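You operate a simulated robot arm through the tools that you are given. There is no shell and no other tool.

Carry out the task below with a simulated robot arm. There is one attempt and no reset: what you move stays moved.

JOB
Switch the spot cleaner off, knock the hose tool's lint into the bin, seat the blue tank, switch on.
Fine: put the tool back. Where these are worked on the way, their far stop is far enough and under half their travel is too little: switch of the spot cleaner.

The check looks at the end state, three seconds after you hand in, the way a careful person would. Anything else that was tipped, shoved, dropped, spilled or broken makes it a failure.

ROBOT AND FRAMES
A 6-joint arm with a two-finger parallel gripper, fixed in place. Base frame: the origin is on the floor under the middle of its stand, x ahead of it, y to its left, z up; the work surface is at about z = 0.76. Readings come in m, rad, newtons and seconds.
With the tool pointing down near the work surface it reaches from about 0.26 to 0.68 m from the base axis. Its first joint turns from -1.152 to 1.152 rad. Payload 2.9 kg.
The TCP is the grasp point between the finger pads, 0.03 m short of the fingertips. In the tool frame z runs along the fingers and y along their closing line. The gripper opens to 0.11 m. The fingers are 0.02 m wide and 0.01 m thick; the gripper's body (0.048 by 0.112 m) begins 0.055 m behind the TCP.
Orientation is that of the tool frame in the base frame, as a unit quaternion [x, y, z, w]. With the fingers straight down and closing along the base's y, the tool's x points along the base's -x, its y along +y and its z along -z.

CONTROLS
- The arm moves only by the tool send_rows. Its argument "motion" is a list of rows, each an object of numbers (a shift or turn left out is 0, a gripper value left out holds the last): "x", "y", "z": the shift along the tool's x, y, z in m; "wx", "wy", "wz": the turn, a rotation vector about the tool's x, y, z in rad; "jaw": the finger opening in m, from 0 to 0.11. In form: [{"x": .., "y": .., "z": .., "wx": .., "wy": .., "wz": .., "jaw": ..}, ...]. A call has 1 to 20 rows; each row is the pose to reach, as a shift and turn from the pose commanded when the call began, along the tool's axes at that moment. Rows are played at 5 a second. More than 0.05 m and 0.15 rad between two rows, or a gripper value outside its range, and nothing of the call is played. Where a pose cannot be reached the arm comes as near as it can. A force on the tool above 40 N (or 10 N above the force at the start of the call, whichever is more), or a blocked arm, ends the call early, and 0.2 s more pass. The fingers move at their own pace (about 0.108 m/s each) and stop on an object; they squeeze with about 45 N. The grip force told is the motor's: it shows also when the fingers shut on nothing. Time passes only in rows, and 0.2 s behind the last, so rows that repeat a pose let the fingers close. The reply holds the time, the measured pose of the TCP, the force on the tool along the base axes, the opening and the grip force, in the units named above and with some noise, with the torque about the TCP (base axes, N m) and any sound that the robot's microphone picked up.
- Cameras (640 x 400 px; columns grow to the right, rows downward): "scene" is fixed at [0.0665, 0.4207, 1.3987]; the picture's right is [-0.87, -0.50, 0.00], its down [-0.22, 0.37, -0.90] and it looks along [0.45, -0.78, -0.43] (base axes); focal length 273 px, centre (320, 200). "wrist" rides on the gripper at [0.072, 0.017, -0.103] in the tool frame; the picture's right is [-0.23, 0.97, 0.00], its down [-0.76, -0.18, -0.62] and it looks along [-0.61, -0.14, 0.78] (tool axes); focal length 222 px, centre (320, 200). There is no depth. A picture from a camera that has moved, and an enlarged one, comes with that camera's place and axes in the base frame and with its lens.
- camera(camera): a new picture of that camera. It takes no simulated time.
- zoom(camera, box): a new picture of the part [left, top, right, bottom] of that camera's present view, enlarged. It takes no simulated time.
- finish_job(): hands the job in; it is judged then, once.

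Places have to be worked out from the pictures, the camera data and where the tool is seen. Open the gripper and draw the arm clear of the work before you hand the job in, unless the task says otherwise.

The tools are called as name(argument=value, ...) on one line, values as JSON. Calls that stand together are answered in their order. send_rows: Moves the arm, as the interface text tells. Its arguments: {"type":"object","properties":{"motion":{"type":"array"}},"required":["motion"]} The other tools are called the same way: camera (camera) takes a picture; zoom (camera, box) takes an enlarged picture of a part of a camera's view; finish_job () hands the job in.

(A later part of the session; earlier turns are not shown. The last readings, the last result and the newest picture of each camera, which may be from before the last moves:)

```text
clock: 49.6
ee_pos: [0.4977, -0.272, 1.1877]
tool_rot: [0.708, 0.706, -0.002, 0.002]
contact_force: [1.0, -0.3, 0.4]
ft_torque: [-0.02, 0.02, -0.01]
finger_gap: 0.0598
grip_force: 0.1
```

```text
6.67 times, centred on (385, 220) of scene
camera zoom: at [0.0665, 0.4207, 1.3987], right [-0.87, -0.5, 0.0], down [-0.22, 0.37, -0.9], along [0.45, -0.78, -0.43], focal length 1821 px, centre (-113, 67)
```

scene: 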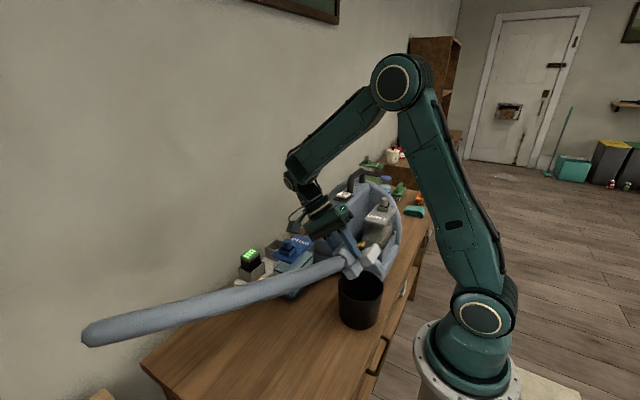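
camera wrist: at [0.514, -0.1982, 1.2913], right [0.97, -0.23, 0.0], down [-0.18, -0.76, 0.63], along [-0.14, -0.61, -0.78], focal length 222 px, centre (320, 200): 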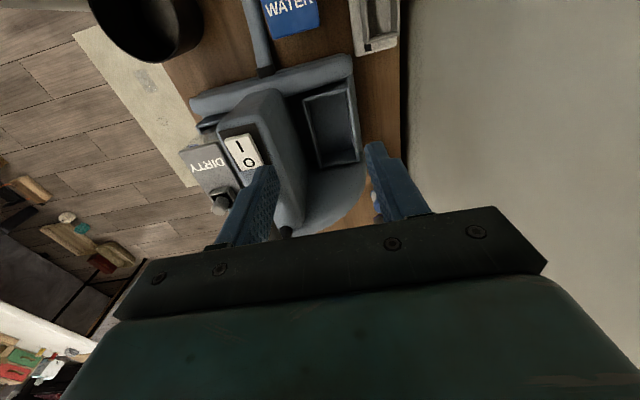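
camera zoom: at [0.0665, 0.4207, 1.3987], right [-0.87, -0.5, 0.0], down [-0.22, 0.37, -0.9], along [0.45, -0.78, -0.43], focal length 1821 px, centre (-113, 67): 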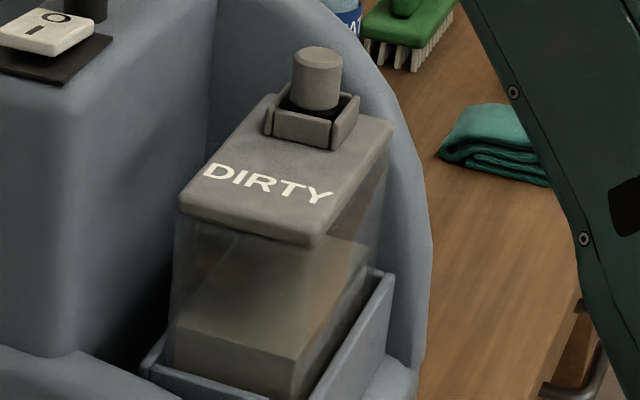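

The bay is a plain box: inside about x 0.466–0.537, y -0.299 to -0.435, rim z 0.875, floor about 0.82, centre (0.5015, -0.367). The dirty tank sits with its knob at the -y end, so the blue tank should be turned half round. I move above the blue tank while turning the wrist back through its first yaw.

send_rows(motion=[{"x": 0.0122, "y": -0.0018, "wz": -0.1428}, {"x": 0.0244, "y": -0.0036, "wz": -0.2856}, {"x": 0.0365, "y": -0.0055, "wz": -0.4284}, {"x": 0.0487, "y": -0.0073, "wz": -0.5712}, {"x": 0.0609, "y": -0.0091, "wz": -0.714}, {"x": 0.0731, "y": -0.0109, "wz": -0.8568}, {"x": 0.0853, "y": -0.0127, "wz": -0.9996}, {"x": 0.0975, "y": -0.0145, "wz": -1.1424}, {"x": 0.1096, "y": -0.0164, "wz": -1.2852}, {"x": 0.1218, "y": -0.0182, "wz": -1.428}, {"x": 0.134, "y": -0.02, "wz": -1.5708}, {"x": 0.134, "y": -0.02, "wz": -1.5708}])

send_rows(motion=[{"wz": -0.1428, "jaw": 0.1}, {"wz": -0.2856, "jaw": 0.1}, {"wz": -0.4284, "jaw": 0.1}, {"wz": -0.5712, "jaw": 0.1}, {"wz": -0.714, "jaw": 0.1}, {"wz": -0.8568, "jaw": 0.1}, {"wz": -0.9996, "jaw": 0.1}, {"wz": -1.1424, "jaw": 0.1}, {"wz": -1.2852, "jaw": 0.1}, {"wz": -1.428, "jaw": 0.1}, {"wz": -1.5708, "jaw": 0.1}, {"wz": -1.5708, "jaw": 0.1}])

```text
clock: 52.2
ee_pos: [0.4784, -0.1368, 1.1873]
tool_rot: [0.0, 1.0, -0.002, 0.0]
contact_force: [0.3, -0.1, 0.6]
ft_torque: [0.0, 0.01, 0.02]
finger_gap: 0.0599
grip_force: 0.0
```

```text
clock: 54.8
ee_pos: [0.479, -0.1385, 1.1895]
tool_rot: [-0.706, 0.708, -0.002, -0.002]
contact_force: [-0.5, 0.5, 0.4]
ft_torque: [-0.02, 0.01, 0.02]
finger_gap: 0.1001
grip_force: 0.1
```

The wrist reaches the opposite yaw too. I look down on the tank from here.

camera(camera="wrist")

zoom(camera="wrist", box=[200, 40, 440, 220])

camera(camera="scene")

```text
taken
camera wrist: at [0.4617, -0.2083, 1.2923], right [-0.97, 0.23, 0.0], down [0.18, 0.76, 0.62], along [0.14, 0.6, -0.79], focal length 222 px, centre (320, 200)
```

wrist: 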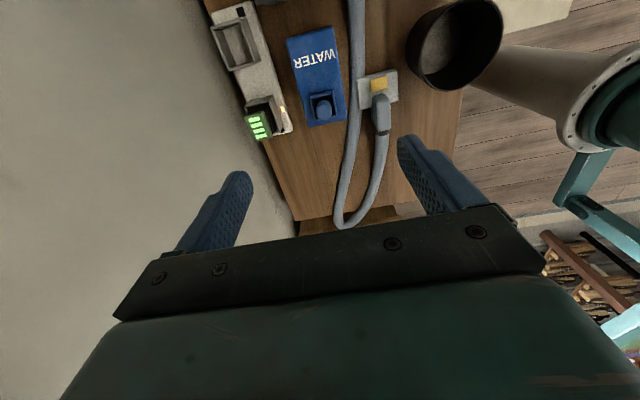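

```text
2.22 times, centred on (320, 130) of wrist
camera zoom: at [0.4617, -0.2083, 1.2923], right [-0.97, 0.23, 0.0], down [0.18, 0.76, 0.62], along [0.14, 0.6, -0.79], focal length 494 px, centre (320, 356)
```

zoom: 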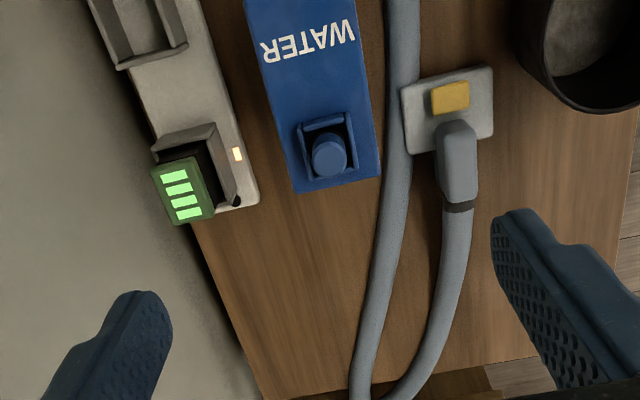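

```text
taken
```

scene: 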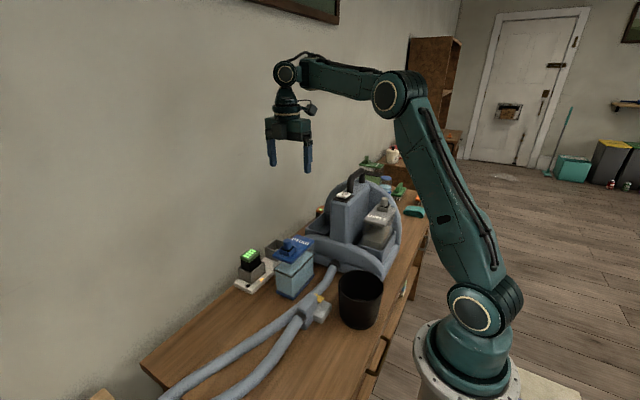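

The lid's centre is at about (0.478, -0.138) and the charger stays clear at x beyond 0.565. I descend with the fingers open to 0.095 m, first to just above the knob.

send_rows(motion=[{"y": 0.001, "z": 0.04, "jaw": 0.095}, {"y": 0.001, "z": 0.08, "jaw": 0.095}, {"y": 0.001, "z": 0.12, "jaw": 0.095}, {"y": 0.001, "z": 0.16, "jaw": 0.095}, {"y": 0.001, "z": 0.2, "jaw": 0.095}, {"y": 0.001, "z": 0.22, "jaw": 0.095}, {"y": 0.001, "z": 0.22, "jaw": 0.095}])

camera(camera="wrist")

zoom(camera="scene", box=[240, 190, 350, 300])

```text
clock: 56.4
ee_pos: [0.5834, -0.1697, 1.0174]
tool_rot: [-0.706, 0.708, -0.001, -0.002]
contact_force: [0.0, -0.3, -0.5]
ft_torque: [0.02, -0.01, 0.0]
finger_gap: 0.0951
grip_force: 0.0
out of reach, approached as far as the arm can: row 1, 2, 3, 4, 5, 6, 7
```

```text
taken
camera wrist: at [0.5653, -0.2399, 1.1203], right [-0.97, 0.23, 0.0], down [0.18, 0.76, 0.62], along [0.14, 0.6, -0.79], focal length 222 px, centre (320, 200)
```

wrist: 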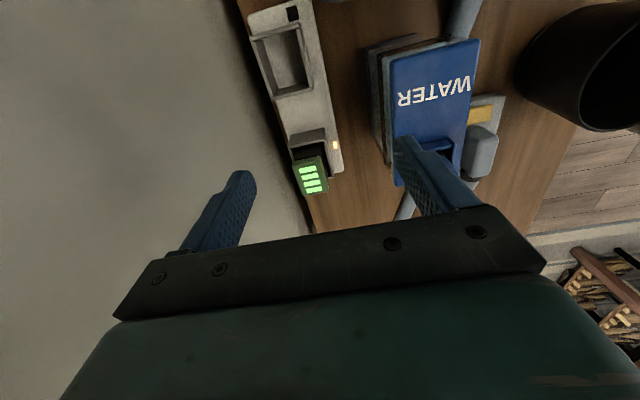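

```text
3.64 times, centred on (295, 245) of scene
camera zoom: at [0.0665, 0.4207, 1.3987], right [-0.87, -0.5, 0.0], down [-0.22, 0.37, -0.9], along [0.45, -0.78, -0.43], focal length 993 px, centre (411, 36)
```

zoom: 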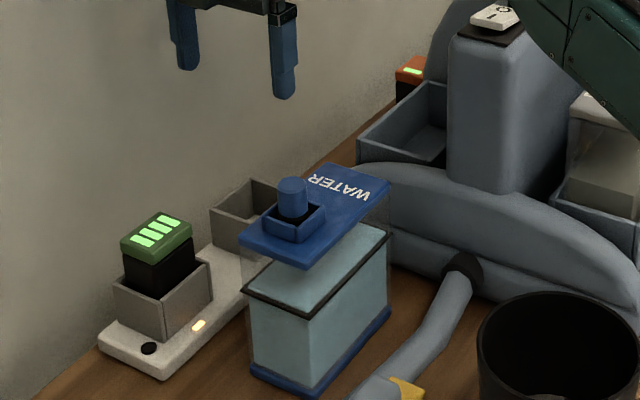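

The arm was again held outward, at (0.583, -0.170, 1.017), with this yaw. I look at the arm's posture to understand which joint stops it.

camera(camera="scene")

zoom(camera="scene", box=[220, 60, 540, 340])

```text
taken
```

scene: 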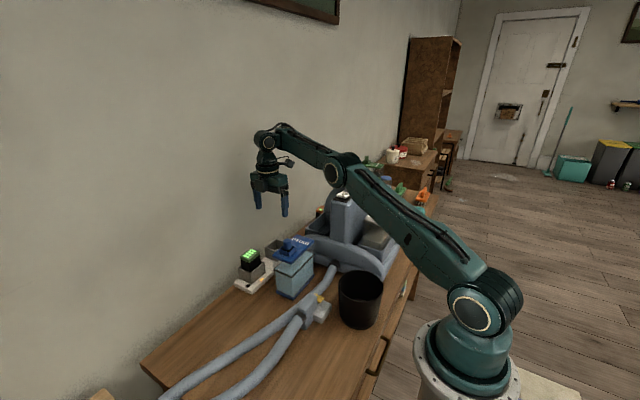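

```text
1.43 times, centred on (380, 200) of scene
camera zoom: at [0.0665, 0.4207, 1.3987], right [-0.87, -0.5, 0.0], down [-0.22, 0.37, -0.9], along [0.45, -0.78, -0.43], focal length 390 px, centre (234, 200)
```

zoom: 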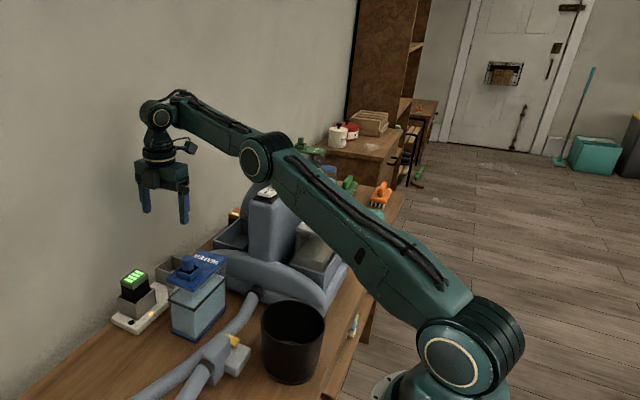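

The elbow seems locked in this wrist posture but was free with the first yaw. I rise back over the tank while turning the wrist to the first yaw, then will come down and only then turn.

send_rows(motion=[{"x": -0.006, "y": 0.02, "z": -0.03, "wz": 0.1428}, {"x": -0.012, "y": 0.04, "z": -0.06, "wz": 0.2856}, {"x": -0.018, "y": 0.06, "z": -0.09, "wz": 0.4284}, {"x": -0.025, "y": 0.08, "z": -0.115, "wz": 0.5712}, {"x": -0.032, "y": 0.105, "z": -0.133, "wz": 0.714}, {"x": -0.032, "y": 0.105, "z": -0.133, "wz": 0.8568}, {"x": -0.032, "y": 0.105, "z": -0.133, "wz": 0.9996}, {"x": -0.032, "y": 0.105, "z": -0.133, "wz": 1.1424}, {"x": -0.032, "y": 0.105, "z": -0.133, "wz": 1.2852}, {"x": -0.032, "y": 0.105, "z": -0.133, "wz": 1.428}, {"x": -0.032, "y": 0.105, "z": -0.133, "wz": 1.5708}, {"x": -0.032, "y": 0.105, "z": -0.133, "wz": 1.5708}])

```text
clock: 59.0
ee_pos: [0.489, -0.1401, 1.1621]
tool_rot: [0.002, 1.0, -0.002, -0.002]
contact_force: [0.2, -0.5, -0.2]
ft_torque: [0.02, 0.0, 0.03]
finger_gap: 0.0951
grip_force: 0.1
out of reach, approached as far as the arm can: row 1, 2, 3, 4, 5, 6, 7, 8, 9, 10, 11, 12
```

Even the first yaw is at that edge here now, so the wrist carries over a bad posture. I rise to 1.22 and pull in a little, as I did when it freed itself before, then test a descent.

send_rows(motion=[{"x": 0.02, "z": -0.03}, {"x": 0.05, "z": -0.05}, {"x": 0.08, "z": -0.05}, {"x": 0.11, "z": -0.05}, {"x": 0.11, "z": -0.05}])

camera(camera="scene")

```text
clock: 60.2
ee_pos: [0.3793, -0.1407, 1.2281]
tool_rot: [0.002, 1.0, -0.002, -0.002]
contact_force: [0.4, -0.1, 0.2]
ft_torque: [-0.01, 0.03, -0.02]
finger_gap: 0.095
grip_force: 0.0
out of reach, approached as far as the arm can: row 1, 2, 3, 4, 5
```

```text
taken
```

scene: 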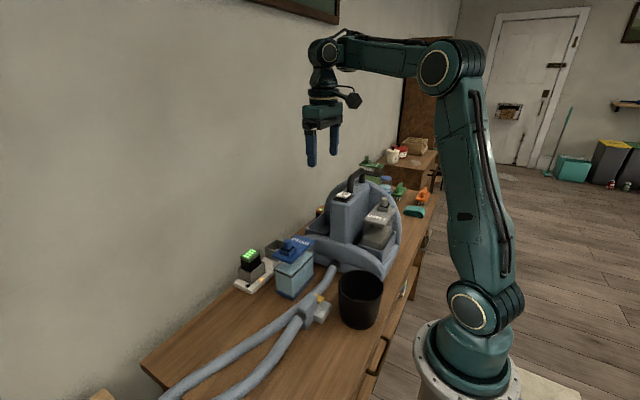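

The arm is held to a curve on which the forearm stays level, so a wrist pitch stop in this posture is likely. I zoom on the wrist to compare with the earlier free posture.

zoom(camera="scene", box=[280, 20, 480, 180])

```text
2.50 times, centred on (380, 100) of scene
camera zoom: at [0.0664, 0.4207, 1.3987], right [-0.87, -0.5, 0.0], down [-0.22, 0.37, -0.9], along [0.45, -0.78, -0.43], focal length 683 px, centre (170, 450)
```

zoom: 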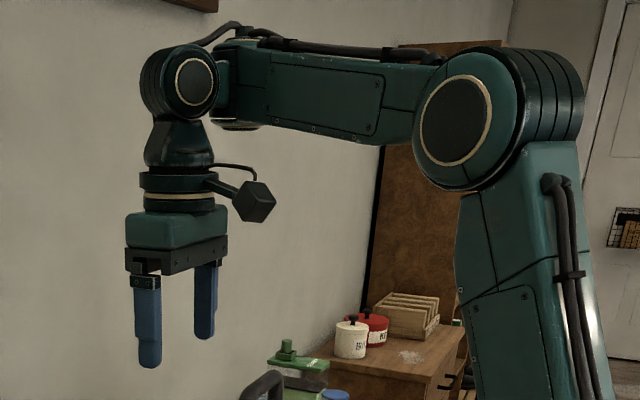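

The wrist looks the same as in the free posture, so the solver may just be caught at the edge. I rise well clear of it first, then descend again in smaller steps.

send_rows(motion=[{"z": -0.03}, {"z": -0.06}, {"z": -0.08}, {"z": -0.08}])

send_rows(motion=[{"z": 0.02}, {"z": 0.04}, {"z": 0.06}, {"z": 0.08}, {"z": 0.1}, {"z": 0.12}, {"z": 0.14}, {"z": 0.14}])

```text
clock: 61.2
ee_pos: [0.3677, -0.1352, 1.2796]
tool_rot: [-0.002, 1.0, -0.003, -0.001]
contact_force: [0.1, -1.2, -0.4]
ft_torque: [0.03, 0.03, -0.01]
finger_gap: 0.0951
grip_force: 0.1
out of reach, approached as far as the arm can: row 1, 2
```

```text
clock: 63.0
ee_pos: [0.4003, -0.1116, 1.1855]
tool_rot: [0.007, 0.998, 0.059, 0.001]
contact_force: [0.0, 0.1, -0.4]
ft_torque: [0.01, -0.01, 0.01]
finger_gap: 0.095
grip_force: 0.1
out of reach, approached as far as the arm can: row 2, 3, 4, 5, 6, 7
```

The last row was reachable again and the arm still seems to be on its way. I send a hold to let it settle.

send_rows(motion=[{"z": 0.0}, {"z": 0.0}, {"z": 0.0}])

camera(camera="scene")

```text
clock: 63.8
ee_pos: [0.402, -0.1134, 1.1859]
tool_rot: [0.006, 0.998, 0.059, 0.003]
contact_force: [0.2, -0.4, -0.1]
ft_torque: [0.01, -0.03, 0.04]
finger_gap: 0.0949
grip_force: 0.1
```

```text
taken
```

scene: 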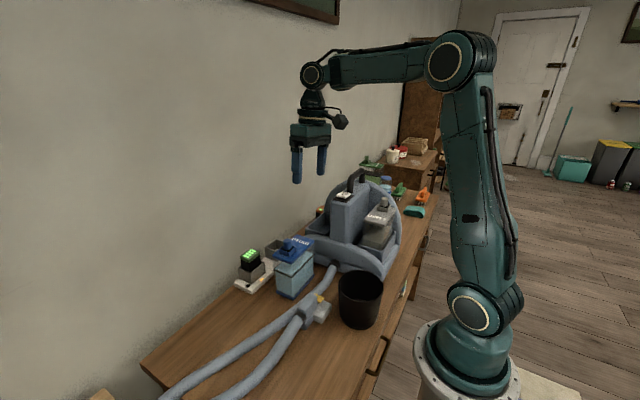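

The arm passed the edge but with the tool tilted about 7 degrees. I level the tool here and see whether it stays reachable.

send_rows(motion=[{"wx": 0.04, "wy": 0.002}, {"wx": 0.08, "wy": 0.004}, {"wx": 0.118, "wy": 0.005}, {"wx": 0.118, "wy": 0.005}])

```text
clock: 64.8
ee_pos: [0.3676, -0.1358, 1.1405]
tool_rot: [0.002, 0.998, -0.062, -0.003]
contact_force: [-0.1, 0.1, -1.0]
ft_torque: [-0.02, -0.03, 0.01]
finger_gap: 0.0951
grip_force: 0.1
out of reach, approached as far as the arm can: row 1
```

It is through: the arm is now at (0.368, -0.136, 1.14) below the edge, only tilted by my correction, which I take back.

send_rows(motion=[{"wx": -0.06, "wy": -0.002}, {"wx": -0.118, "wy": -0.005}, {"wx": -0.118, "wy": -0.005}])

```text
clock: 65.6
ee_pos: [0.3672, -0.1363, 1.1395]
tool_rot: [0.002, 1.0, -0.003, 0.0]
contact_force: [0.1, 0.6, 0.1]
ft_torque: [-0.03, 0.0, 0.01]
finger_gap: 0.0948
grip_force: 0.0
```

Now level and free at (0.367, -0.136, 1.14). I keep low from here on: over the tank at z 1.05 with the first yaw, then turn the wrist there.

send_rows(motion=[{"x": -0.02, "z": 0.03}, {"x": -0.05, "z": 0.06}, {"x": -0.08, "z": 0.09}, {"x": -0.111, "y": -0.002, "z": 0.09}, {"x": -0.111, "y": -0.002, "z": 0.09}])

send_rows(motion=[{"wz": -0.1428}, {"wz": -0.2856}, {"wz": -0.4284}, {"wz": -0.5712}, {"wz": -0.714}, {"wz": -0.8568}, {"wz": -0.9996}, {"wz": -1.1424}, {"wz": -1.2852}, {"wz": -1.428}, {"wz": -1.5708}, {"wz": -1.5708}])

```text
clock: 66.8
ee_pos: [0.4794, -0.1399, 1.0491]
tool_rot: [0.001, 1.0, -0.002, 0.001]
contact_force: [0.2, 0.0, -0.6]
ft_torque: [0.0, 0.01, 0.01]
finger_gap: 0.0946
grip_force: 0.1
```

```text
clock: 69.4
ee_pos: [0.4787, -0.1382, 1.0492]
tool_rot: [-0.707, 0.707, -0.002, -0.002]
contact_force: [0.3, 0.5, 0.4]
ft_torque: [-0.02, 0.02, 0.03]
finger_gap: 0.0949
grip_force: 0.0
```

This yaw works at the lower height. Before touching the tank I rehearse the carry empty: half a turn here, then across to the bay.

send_rows(motion=[{"wz": 0.1428}, {"wz": 0.2856}, {"wz": 0.4284}, {"wz": 0.5712}, {"wz": 0.714}, {"wz": 0.8568}, {"wz": 0.9996}, {"wz": 1.1424}, {"wz": 1.2852}, {"wz": 1.428}, {"wz": 1.5708}])

send_rows(motion=[{"wz": 0.1428}, {"wz": 0.2856}, {"wz": 0.4284}, {"wz": 0.5712}, {"wz": 0.714}, {"wz": 0.8568}, {"wz": 0.9996}, {"wz": 1.1424}, {"wz": 1.2852}, {"wz": 1.428}, {"wz": 1.5708}, {"wz": 1.5708}])

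camera(camera="scene")

```text
clock: 71.8
ee_pos: [0.4784, -0.1393, 1.0497]
tool_rot: [0.002, 1.0, -0.002, 0.0]
contact_force: [0.1, 0.1, 0.8]
ft_torque: [-0.01, 0.0, 0.01]
finger_gap: 0.0948
grip_force: 0.0
```

```text
clock: 74.4
ee_pos: [0.4789, -0.1393, 1.0483]
tool_rot: [0.708, 0.706, -0.002, 0.002]
contact_force: [-0.1, 0.2, -0.3]
ft_torque: [0.03, 0.01, -0.01]
finger_gap: 0.095
grip_force: 0.1
```

```text
taken
```

scene: 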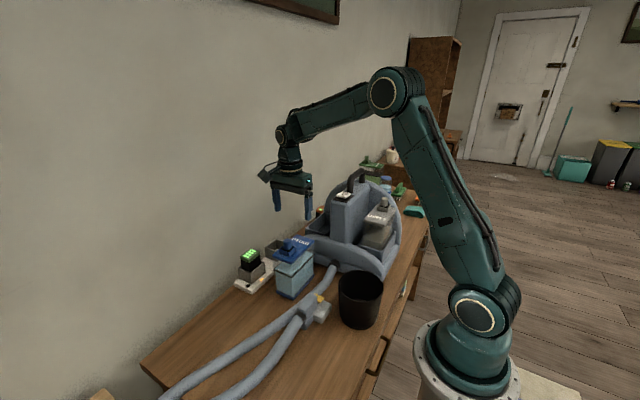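

Both yaws work over the tank. Now the rehearsal across to above the bay at the same height.

send_rows(motion=[{"x": -0.04, "y": 0.004}, {"x": -0.08, "y": 0.008}, {"x": -0.12, "y": 0.012}, {"x": -0.16, "y": 0.016}, {"x": -0.2, "y": 0.02}, {"x": -0.228, "y": 0.0225}, {"x": -0.228, "y": 0.0225}])

camera(camera="scene")

camera(camera="wrist")

```text
clock: 76.0
ee_pos: [0.501, -0.3677, 1.0506]
tool_rot: [0.708, 0.706, -0.002, 0.002]
contact_force: [0.6, -0.2, 0.8]
ft_torque: [-0.01, -0.02, -0.03]
finger_gap: 0.0951
grip_force: 0.1
```

```text
taken
```

scene: 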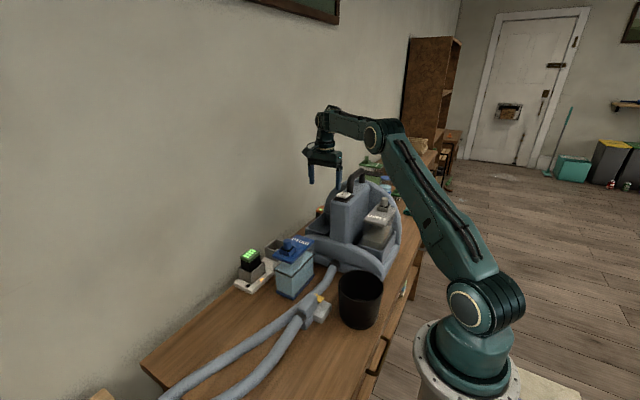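

```text
taken
camera wrist: at [0.5169, -0.2932, 1.1535], right [0.97, -0.23, 0.0], down [-0.18, -0.76, 0.63], along [-0.14, -0.61, -0.78], focal length 222 px, centre (320, 200)
```

wrist: 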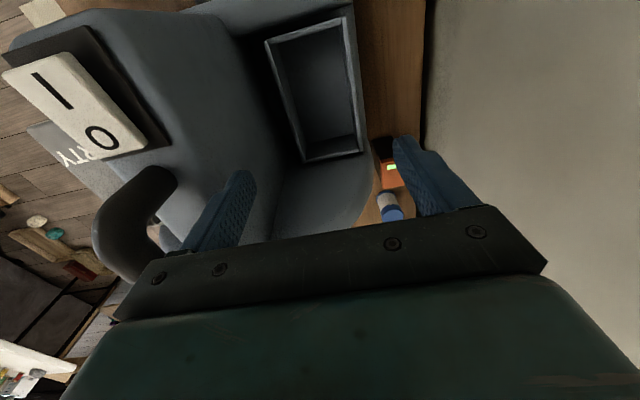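

The carry path is reachable. This nearer view lets me measure the bay again; I enlarge it.

zoom(camera="wrist", box=[240, 0, 400, 180])

zoom(camera="scene", box=[300, 130, 400, 250])

```text
2.22 times, centred on (320, 90) of wrist
camera zoom: at [0.5169, -0.2932, 1.1535], right [0.97, -0.23, 0.0], down [-0.18, -0.76, 0.63], along [-0.14, -0.61, -0.78], focal length 494 px, centre (320, 444)
```

zoom: 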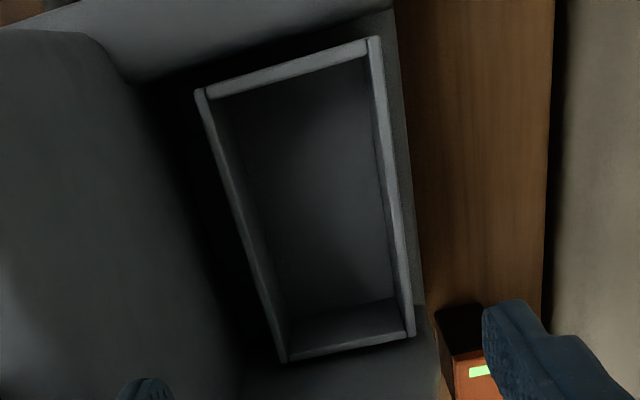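

```text
3.33 times, centred on (350, 190) of scene
camera zoom: at [0.0665, 0.4207, 1.3987], right [-0.87, -0.5, 0.0], down [-0.22, 0.37, -0.9], along [0.45, -0.78, -0.43], focal length 910 px, centre (220, 233)
```

zoom: 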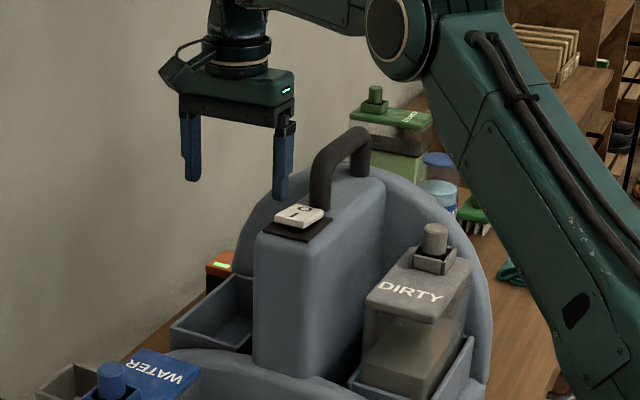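

The bay's centre comes out at (0.500, -0.3685) with walls square to the base axes, inside about 0.070 by 0.131 m. I rehearse the descent to the seating height, empty.

send_rows(motion=[{"z": 0.02}, {"z": 0.04}, {"z": 0.06}, {"z": 0.075}, {"z": 0.088}, {"z": 0.088}])

zoom(camera="scene", box=[290, 140, 390, 250])

camera(camera="wrist")

```text
clock: 77.4
ee_pos: [0.5005, -0.3671, 0.9613]
tool_rot: [0.709, 0.706, -0.002, 0.002]
contact_force: [-1.0, -0.5, 0.7]
ft_torque: [-0.02, 0.03, -0.01]
finger_gap: 0.0954
grip_force: 0.1
```

```text
3.64 times, centred on (340, 195) of scene
camera zoom: at [0.0665, 0.4207, 1.3987], right [-0.87, -0.5, 0.0], down [-0.22, 0.37, -0.9], along [0.45, -0.78, -0.43], focal length 993 px, centre (247, 218)
```

zoom: 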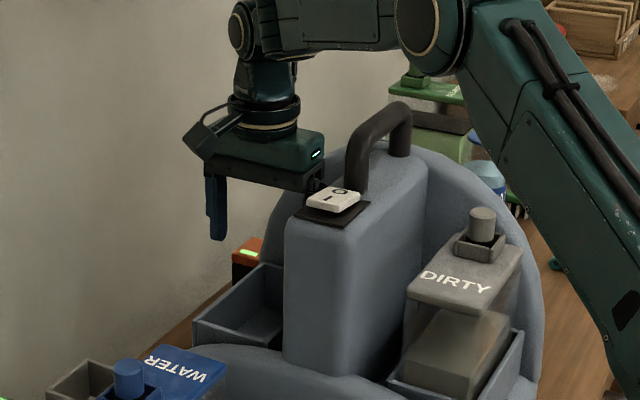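

```text
taken
camera wrist: at [0.5175, -0.2933, 1.0646], right [0.97, -0.23, 0.0], down [-0.18, -0.76, 0.63], along [-0.14, -0.61, -0.78], focal length 222 px, centre (320, 200)
```

wrist: 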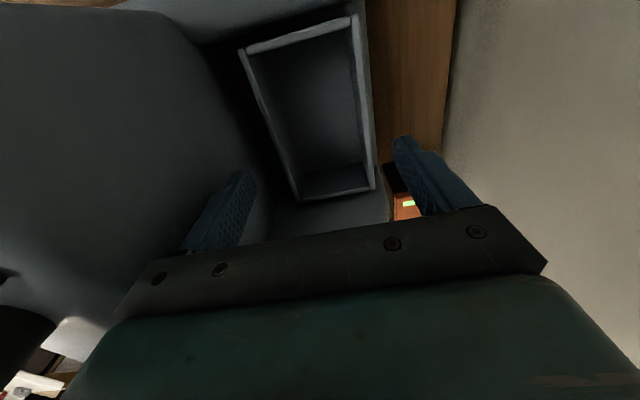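

The whole path, down to TCP z 0.961 in the bay, is reachable. I go back up and over to the tank the same way.

send_rows(motion=[{"z": -0.03}, {"z": -0.06}, {"z": -0.088}, {"x": 0.04, "y": -0.004, "z": -0.088}, {"x": 0.08, "y": -0.008, "z": -0.088}, {"x": 0.12, "y": -0.012, "z": -0.088}, {"x": 0.16, "y": -0.016, "z": -0.088}, {"x": 0.2, "y": -0.02, "z": -0.088}, {"x": 0.229, "y": -0.022, "z": -0.088}, {"x": 0.229, "y": -0.022, "z": -0.088}])

```text
clock: 79.6
ee_pos: [0.4788, -0.1375, 1.0507]
tool_rot: [0.708, 0.706, -0.001, 0.001]
contact_force: [-0.5, 0.2, 0.1]
ft_torque: [0.03, 0.0, 0.02]
finger_gap: 0.095
grip_force: 0.0
```

Back over the tank without trouble. I turn the wrist by half a turn to the opposite yaw for the pick.

send_rows(motion=[{"wz": -0.1428}, {"wz": -0.2856}, {"wz": -0.4284}, {"wz": -0.5712}, {"wz": -0.714}, {"wz": -0.8568}, {"wz": -0.9996}, {"wz": -1.1424}, {"wz": -1.2852}, {"wz": -1.428}, {"wz": -1.5708}])

send_rows(motion=[{"wz": -0.1428}, {"wz": -0.2856}, {"wz": -0.4284}, {"wz": -0.5712}, {"wz": -0.714}, {"wz": -0.8568}, {"wz": -0.9996}, {"wz": -1.1424}, {"wz": -1.2852}, {"wz": -1.428}, {"wz": -1.5708}, {"wz": -1.5708}])

camera(camera="wrist")

zoom(camera="wrist", box=[220, 0, 420, 180])

```text
clock: 82.0
ee_pos: [0.48, -0.1374, 1.0491]
tool_rot: [0.0, 1.0, -0.002, 0.0]
contact_force: [-0.7, 0.1, -0.3]
ft_torque: [0.0, -0.01, -0.01]
finger_gap: 0.0948
grip_force: 0.0
```

```text
clock: 84.6
ee_pos: [0.4804, -0.1382, 1.0504]
tool_rot: [-0.706, 0.708, -0.002, -0.003]
contact_force: [-0.9, -0.5, 0.1]
ft_torque: [0.02, 0.01, 0.02]
finger_gap: 0.0951
grip_force: 0.1
```

```text
taken
camera wrist: at [0.4619, -0.2089, 1.1527], right [-0.97, 0.23, 0.0], down [0.18, 0.76, 0.62], along [0.14, 0.6, -0.79], focal length 222 px, centre (320, 200)
```

wrist: 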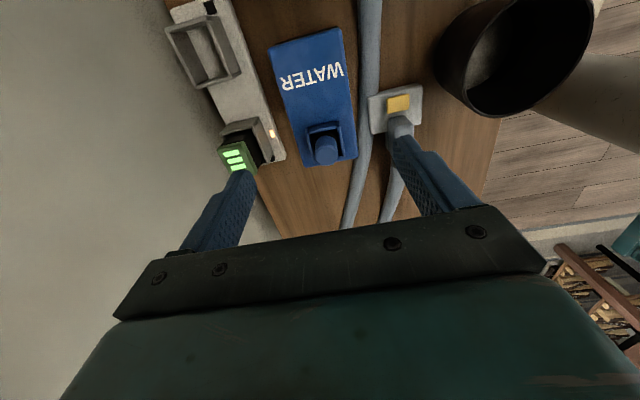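

```text
2.22 times, centred on (320, 90) of wrist
camera zoom: at [0.4619, -0.2089, 1.1527], right [-0.97, 0.23, 0.0], down [0.18, 0.76, 0.62], along [0.14, 0.6, -0.79], focal length 494 px, centre (320, 444)
```

zoom: 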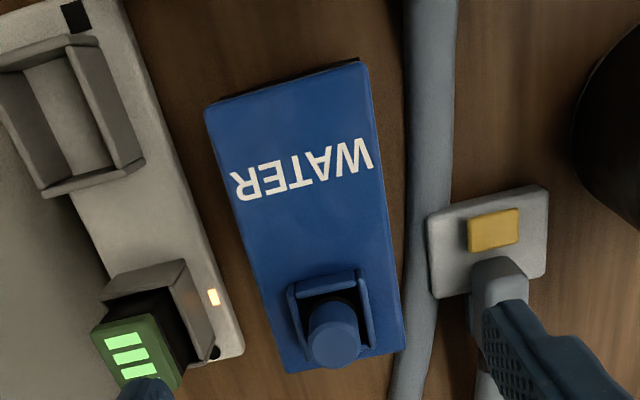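

The lid measures x 0.446–0.512, y -0.203 to -0.076, so its centre is (0.479, -0.139), right under the tool. I descend along its long sides to grip the lid edges at TCP z about 0.90.

send_rows(motion=[{"x": 0.001, "y": 0.001, "z": 0.04}, {"x": 0.001, "y": 0.001, "z": 0.08}, {"x": 0.001, "y": 0.001, "z": 0.11}, {"x": 0.001, "y": 0.001, "z": 0.13}, {"x": 0.001, "y": 0.001, "z": 0.142}, {"x": 0.001, "y": 0.001, "z": 0.15}, {"x": 0.001, "y": 0.001, "z": 0.15}])

zoom(camera="scene", box=[240, 200, 350, 310])

camera(camera="wrist")

```text
clock: 86.2
ee_pos: [0.4777, -0.1396, 0.8989]
tool_rot: [-0.706, 0.708, -0.002, -0.002]
contact_force: [1.1, -1.4, 0.5]
ft_torque: [0.01, 0.03, -0.01]
finger_gap: 0.0948
grip_force: 0.1
```

```text
3.64 times, centred on (295, 255) of scene
camera zoom: at [0.0665, 0.4207, 1.3987], right [-0.87, -0.5, 0.0], down [-0.22, 0.37, -0.9], along [0.45, -0.78, -0.43], focal length 993 px, centre (411, 0)
```

zoom: 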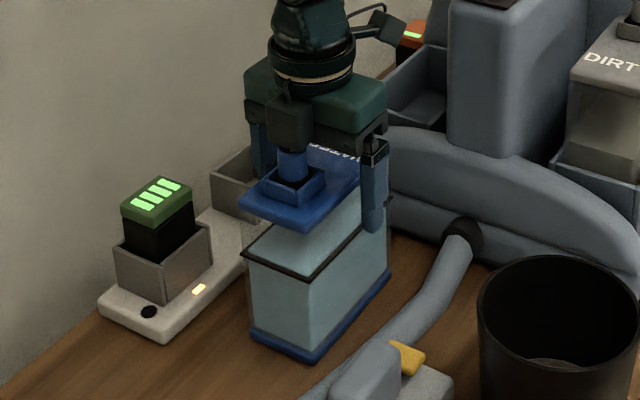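

```text
taken
camera wrist: at [0.4606, -0.2106, 1.0032], right [-0.97, 0.23, 0.0], down [0.18, 0.76, 0.62], along [0.14, 0.6, -0.79], focal length 222 px, centre (320, 200)
```

wrist: 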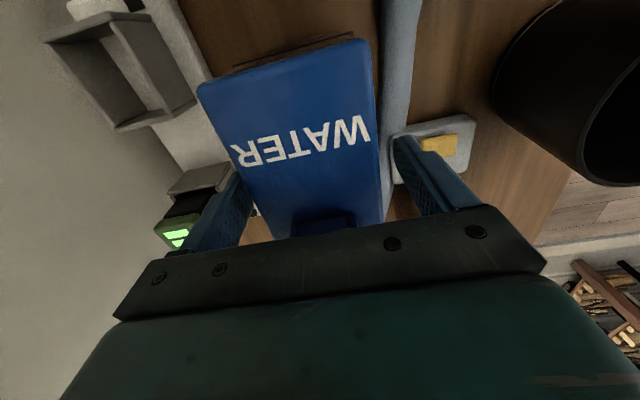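

The fingers stand either side of the lid and the palm clears the knob. I close on the lid.

send_rows(motion=[{"jaw": 0.085}, {"jaw": 0.077}, {"jaw": 0.071}, {"jaw": 0.066}, {"jaw": 0.06}, {"jaw": 0.055}, {"jaw": 0.055}])

```text
clock: 87.8
ee_pos: [0.4791, -0.1395, 0.9007]
tool_rot: [-0.706, 0.708, -0.002, -0.002]
contact_force: [2.7, -0.7, 0.9]
ft_torque: [-0.02, -0.18, 0.01]
finger_gap: 0.0697
grip_force: 45.0
```

Held at 0.070 m with full grip. I lift slowly and check that the tank hangs level.

send_rows(motion=[{"z": -0.004}, {"z": -0.01}, {"z": -0.02}, {"z": -0.035}, {"z": -0.05}, {"z": -0.05}])

zoom(camera="scene", box=[240, 190, 350, 310])

camera(camera="wrist")

```text
clock: 89.2
ee_pos: [0.4785, -0.139, 0.949]
tool_rot: [-0.706, 0.708, -0.002, -0.002]
contact_force: [0.5, 0.6, -6.6]
ft_torque: [0.02, 0.02, 0.0]
finger_gap: 0.0699
grip_force: 44.9
```

```text
3.33 times, centred on (295, 250) of scene
camera zoom: at [0.0665, 0.4207, 1.3987], right [-0.87, -0.5, 0.0], down [-0.22, 0.37, -0.9], along [0.45, -0.78, -0.43], focal length 910 px, centre (403, 33)
```

zoom: 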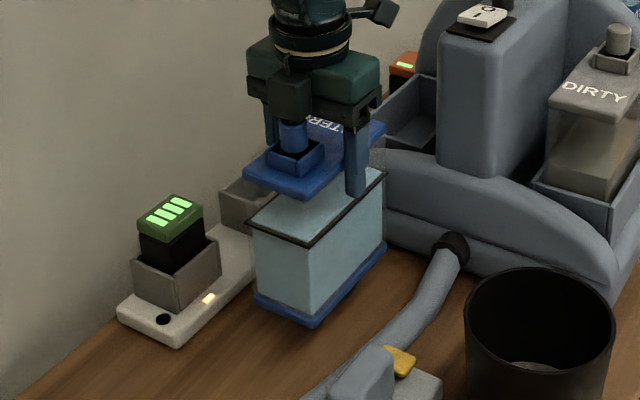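

```text
taken
camera wrist: at [0.4602, -0.2104, 1.0527], right [-0.97, 0.23, 0.0], down [0.18, 0.76, 0.62], along [0.14, 0.6, -0.79], focal length 222 px, centre (320, 200)
```

wrist: 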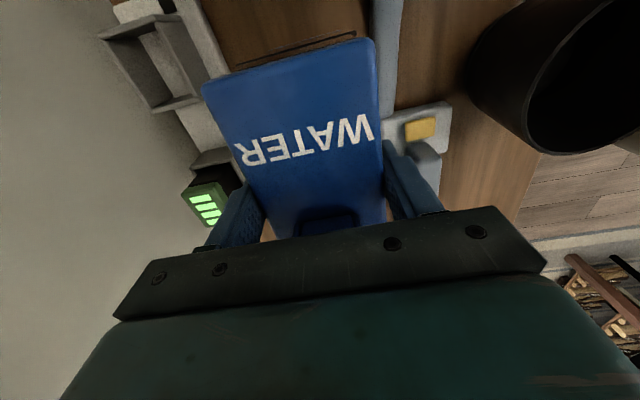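

The tank hangs level, 6.6 N, with no torque about the grasp. I lift it to TCP z 1.05 and begin the half turn slowly.

send_rows(motion=[{"z": -0.03}, {"z": -0.06}, {"z": -0.09}, {"z": -0.102}, {"z": -0.102, "wz": 0.1}, {"z": -0.102, "wz": 0.21}, {"z": -0.102, "wz": 0.33}, {"z": -0.102, "wz": 0.45}, {"z": -0.102, "wz": 0.57}, {"z": -0.102, "wz": 0.69}, {"z": -0.102, "wz": 0.81}, {"z": -0.102, "wz": 0.93}, {"z": -0.102, "wz": 1.05}, {"z": -0.102, "wz": 1.17}, {"z": -0.102, "wz": 1.29}, {"z": -0.102, "wz": 1.41}, {"z": -0.102, "wz": 1.51}, {"z": -0.102, "wz": 1.5708}, {"z": -0.102, "wz": 1.5708}])

zoom(camera="scene", box=[220, 140, 380, 310])

```text
clock: 93.2
ee_pos: [0.4783, -0.1397, 1.051]
tool_rot: [0.002, 1.0, -0.002, 0.001]
contact_force: [0.2, -0.1, -4.6]
ft_torque: [0.01, 0.01, -0.03]
finger_gap: 0.0699
grip_force: 45.2
```

```text
2.35 times, centred on (300, 225) of scene
camera zoom: at [0.0665, 0.4207, 1.3987], right [-0.87, -0.5, 0.0], down [-0.22, 0.37, -0.9], along [0.45, -0.78, -0.43], focal length 643 px, centre (367, 141)
```

zoom: 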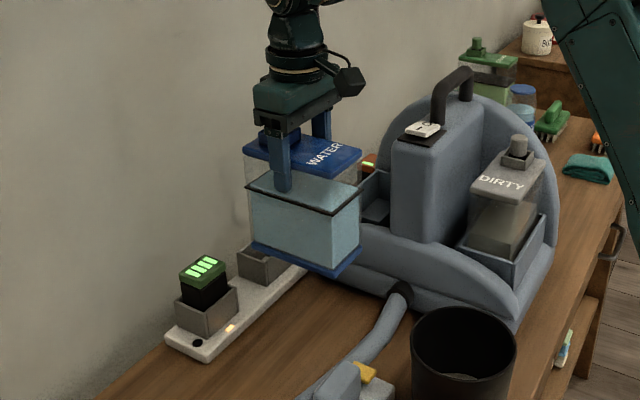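

The tank turned a quarter and stays level. I finish the other quarter.

send_rows(motion=[{"wz": 0.1}, {"wz": 0.21}, {"wz": 0.33}, {"wz": 0.45}, {"wz": 0.57}, {"wz": 0.69}, {"wz": 0.81}, {"wz": 0.93}, {"wz": 1.05}, {"wz": 1.17}, {"wz": 1.29}, {"wz": 1.41}, {"wz": 1.51}, {"wz": 1.5708}, {"wz": 1.5708}])

zoom(camera="scene", box=[220, 140, 380, 310])

camera(camera="wrist")

```text
clock: 96.4
ee_pos: [0.4782, -0.14, 1.0514]
tool_rot: [0.709, 0.705, -0.002, 0.003]
contact_force: [0.1, -0.6, -5.9]
ft_torque: [0.03, 0.01, 0.01]
finger_gap: 0.0696
grip_force: 45.4
```

```text
2.35 times, centred on (300, 225) of scene
camera zoom: at [0.0665, 0.4207, 1.3987], right [-0.87, -0.5, 0.0], down [-0.22, 0.37, -0.9], along [0.45, -0.78, -0.43], focal length 643 px, centre (367, 141)
```

zoom: 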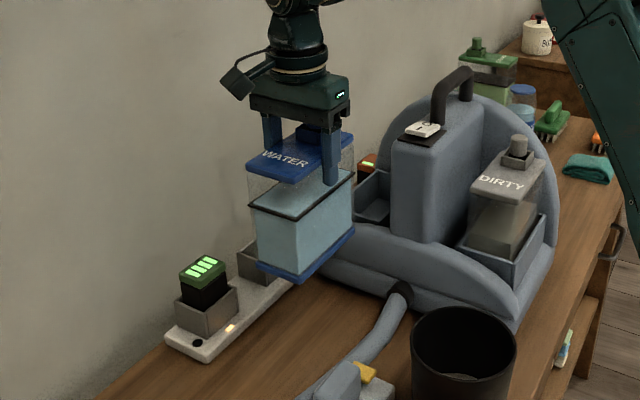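

```text
taken
camera wrist: at [0.4949, -0.0649, 1.154], right [0.97, -0.23, 0.0], down [-0.18, -0.76, 0.63], along [-0.14, -0.61, -0.78], focal length 222 px, centre (320, 200)
```

wrist: 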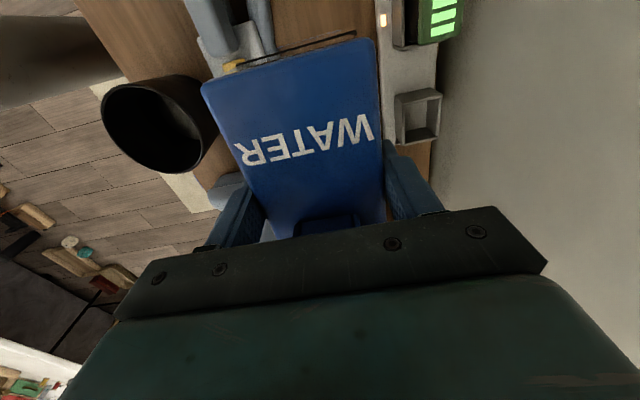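

The lid now reads the same way as the dirty tank's. I carry it in over the front arch, first shifting to x 0.50 and up a centimetre.

send_rows(motion=[{"x": -0.01, "y": 0.011, "z": -0.008, "wz": -0.002}, {"x": -0.03, "y": 0.0218, "z": -0.012, "wz": -0.004}, {"x": -0.06, "y": 0.0218, "z": -0.012, "wz": -0.004}, {"x": -0.095, "y": 0.0218, "z": -0.012, "wz": -0.004}, {"x": -0.13, "y": 0.0218, "z": -0.012, "wz": -0.004}, {"x": -0.165, "y": 0.0218, "z": -0.012, "wz": -0.004}, {"x": -0.2, "y": 0.0218, "z": -0.012, "wz": -0.004}, {"x": -0.22, "y": 0.0218, "z": -0.012, "wz": -0.004}, {"x": -0.2288, "y": 0.0218, "z": -0.012, "wz": -0.004}, {"x": -0.2288, "y": 0.0218, "z": -0.012, "wz": -0.004}])

zoom(camera="scene", box=[290, 130, 400, 250])

camera(camera="wrist")

```text
clock: 98.6
ee_pos: [0.4995, -0.3678, 1.0646]
tool_rot: [0.707, 0.707, -0.002, 0.002]
contact_force: [-0.1, 0.6, -4.8]
ft_torque: [0.02, -0.02, 0.0]
finger_gap: 0.07
grip_force: 45.1
```

```text
3.33 times, centred on (345, 190) of scene
camera zoom: at [0.0666, 0.4206, 1.3987], right [-0.87, -0.5, 0.0], down [-0.22, 0.37, -0.9], along [0.45, -0.78, -0.43], focal length 910 px, centre (237, 233)
```

zoom: 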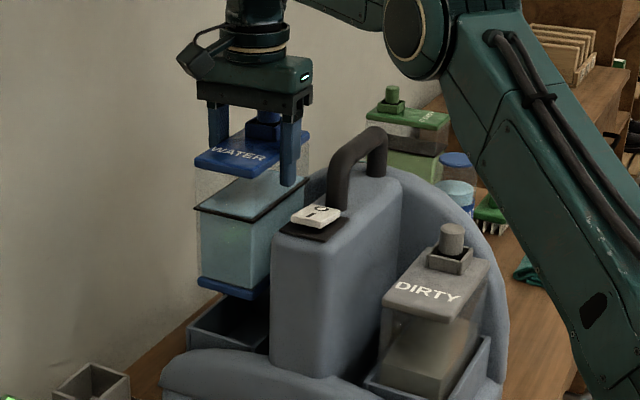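

```text
taken
camera wrist: at [0.5156, -0.2942, 1.1665], right [0.97, -0.23, 0.0], down [-0.18, -0.76, 0.63], along [-0.14, -0.61, -0.78], focal length 222 px, centre (320, 200)
```

wrist: 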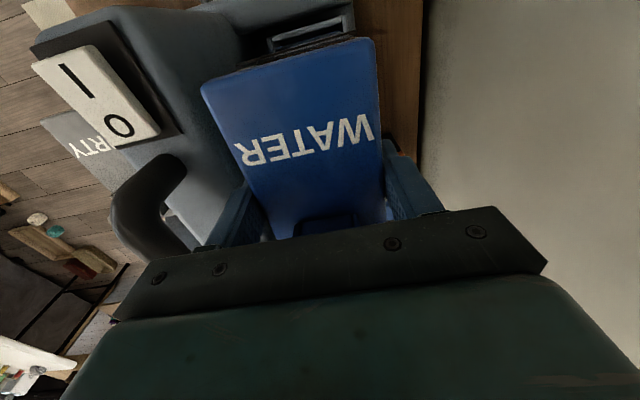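

The tank hangs over the bay. I zoom in both views to check how its base lines up with the bay's walls.

zoom(camera="wrist", box=[240, 0, 380, 90])

zoom(camera="scene", box=[315, 180, 375, 245])

```text
4.44 times, centred on (310, 45) of wrist
camera zoom: at [0.5156, -0.2942, 1.1665], right [0.97, -0.23, 0.0], down [-0.18, -0.76, 0.63], along [-0.14, -0.61, -0.78], focal length 987 px, centre (364, 889)
```

zoom: 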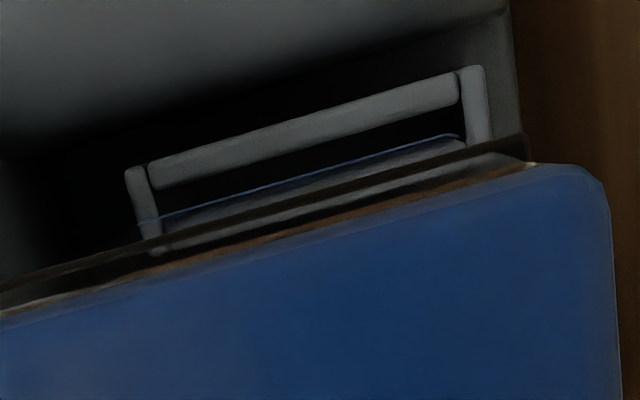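

```text
6.15 times, centred on (345, 212) of scene
camera zoom: at [0.0666, 0.4206, 1.3987], right [-0.87, -0.5, 0.0], down [-0.22, 0.37, -0.9], along [0.45, -0.78, -0.43], focal length 1681 px, centre (166, 123)
```

zoom: 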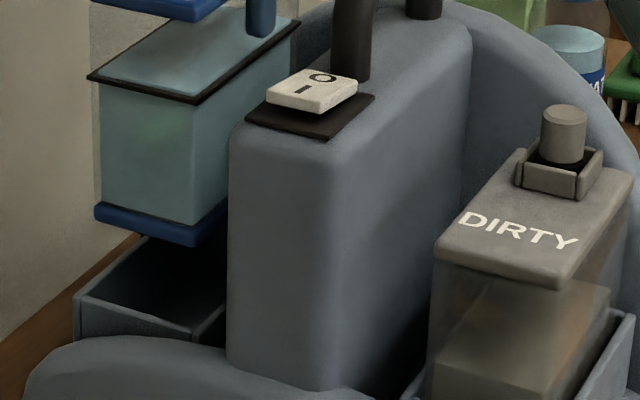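

The base measures x 0.467–0.533 against the bay's inside of 0.4615–0.538, and its front edge sits about 4 mm inside the front wall, so it is well centred. I lower slowly to just inside the rim.

send_rows(motion=[{"z": 0.015}, {"z": 0.03}, {"z": 0.042}, {"z": 0.052}, {"z": 0.06}, {"z": 0.06}])

zoom(camera="scene", box=[315, 170, 375, 245])

zoom(camera="wrist", box=[220, 0, 400, 100])

```text
clock: 100.0
ee_pos: [0.5003, -0.3687, 1.0041]
tool_rot: [0.707, 0.708, -0.002, 0.001]
contact_force: [-0.2, 0.7, -5.4]
ft_torque: [-0.03, 0.02, 0.01]
finger_gap: 0.0698
grip_force: 45.2
```

```text
5.33 times, centred on (345, 208) of scene
camera zoom: at [0.0665, 0.4206, 1.3987], right [-0.87, -0.5, 0.0], down [-0.22, 0.37, -0.9], along [0.45, -0.78, -0.43], focal length 1456 px, centre (187, 160)
```

zoom: 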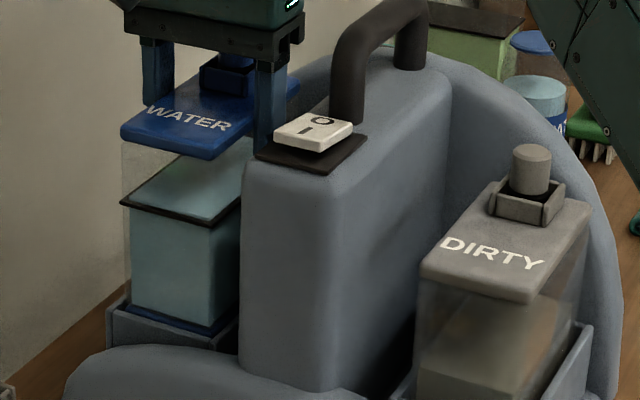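

```text
3.56 times, centred on (310, 50) of wrist
camera zoom: at [0.5159, -0.2941, 1.1068], right [0.97, -0.23, 0.0], down [-0.18, -0.76, 0.63], along [-0.14, -0.61, -0.78], focal length 790 px, centre (356, 733)
```

zoom: 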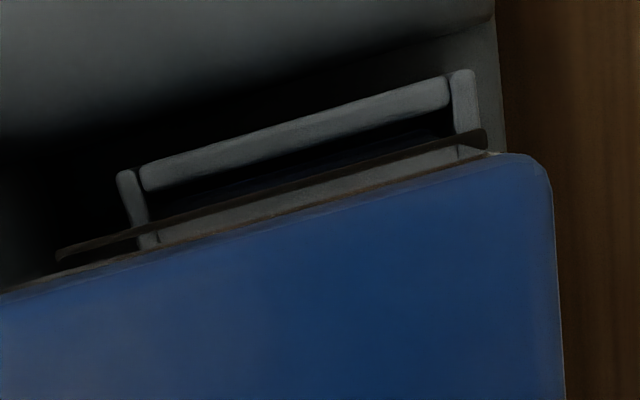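

The base has entered the bay without touching. I lower on to its floor in small steps.

send_rows(motion=[{"z": 0.012}, {"z": 0.022}, {"z": 0.03}, {"z": 0.035}, {"z": 0.038}, {"z": 0.041}])

```text
clock: 101.4
ee_pos: [0.4989, -0.3684, 0.963]
tool_rot: [0.706, 0.708, -0.002, 0.001]
contact_force: [0.9, 0.1, -5.1]
ft_torque: [0.03, 0.03, 0.03]
finger_gap: 0.0698
grip_force: 45.1
```

No contact yet at TCP z 0.963. I go on in 2–3 mm steps until the floor takes the weight.

send_rows(motion=[{"z": 0.003}, {"z": 0.006}, {"z": 0.009}, {"z": 0.012}])

zoom(camera="scene", box=[315, 170, 405, 260])

```text
clock: 102.4
ee_pos: [0.5007, -0.3698, 0.9593]
tool_rot: [0.708, 0.706, -0.002, 0.007]
contact_force: [-0.1, 0.3, 2.6]
ft_torque: [0.3, 0.25, -0.09]
finger_gap: 0.0705
grip_force: 44.8
stopped in row 4: the force on the tool passed its limit at 42 N (the readings are from after the stop); the commanded pose is now the measured one
```

```text
4.44 times, centred on (360, 215) of scene
camera zoom: at [0.0664, 0.4207, 1.3987], right [-0.87, -0.5, 0.0], down [-0.22, 0.37, -0.9], along [0.45, -0.78, -0.43], focal length 1214 px, centre (142, 133)
```

zoom: 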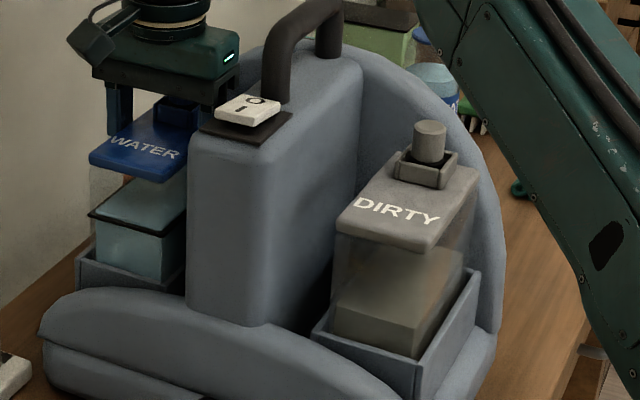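

The floor took the load at TCP z 0.959 (tank base about z 0.819). I open the fingers a little way and rise clear.

send_rows(motion=[{"z": -0.001, "jaw": 0.074}, {"z": -0.001, "jaw": 0.08}, {"z": -0.001, "jaw": 0.088}, {"z": -0.001, "jaw": 0.088}, {"z": -0.02, "jaw": 0.088}, {"z": -0.05, "jaw": 0.088}, {"z": -0.09, "jaw": 0.088}, {"z": -0.09, "jaw": 0.088}])

zoom(camera="scene", box=[315, 170, 405, 260])

camera(camera="wrist")

```text
clock: 104.2
ee_pos: [0.4992, -0.3693, 1.0499]
tool_rot: [0.707, 0.707, -0.001, 0.006]
contact_force: [-0.8, 0.2, -0.5]
ft_torque: [0.0, 0.02, -0.03]
finger_gap: 0.0881
grip_force: 0.1
```

```text
4.44 times, centred on (360, 215) of scene
camera zoom: at [0.0665, 0.4207, 1.3987], right [-0.87, -0.5, 0.0], down [-0.22, 0.37, -0.9], along [0.45, -0.78, -0.43], focal length 1214 px, centre (142, 133)
```

zoom: 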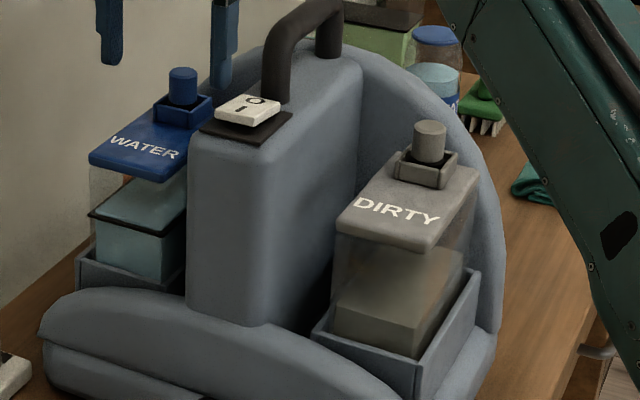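

```text
taken
camera wrist: at [0.5151, -0.2942, 1.1525], right [0.97, -0.23, 0.01], down [-0.18, -0.75, 0.63], along [-0.14, -0.62, -0.78], focal length 222 px, centre (320, 200)
```

wrist: 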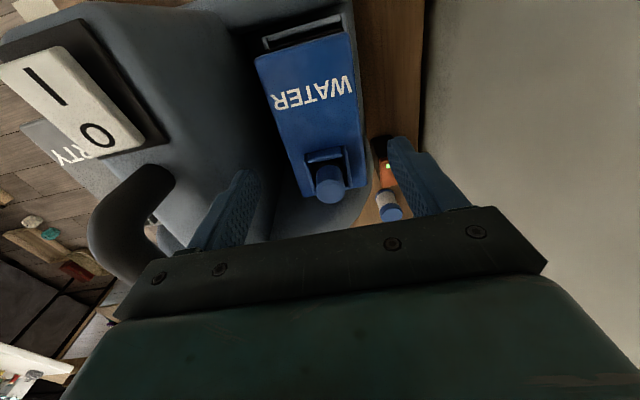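

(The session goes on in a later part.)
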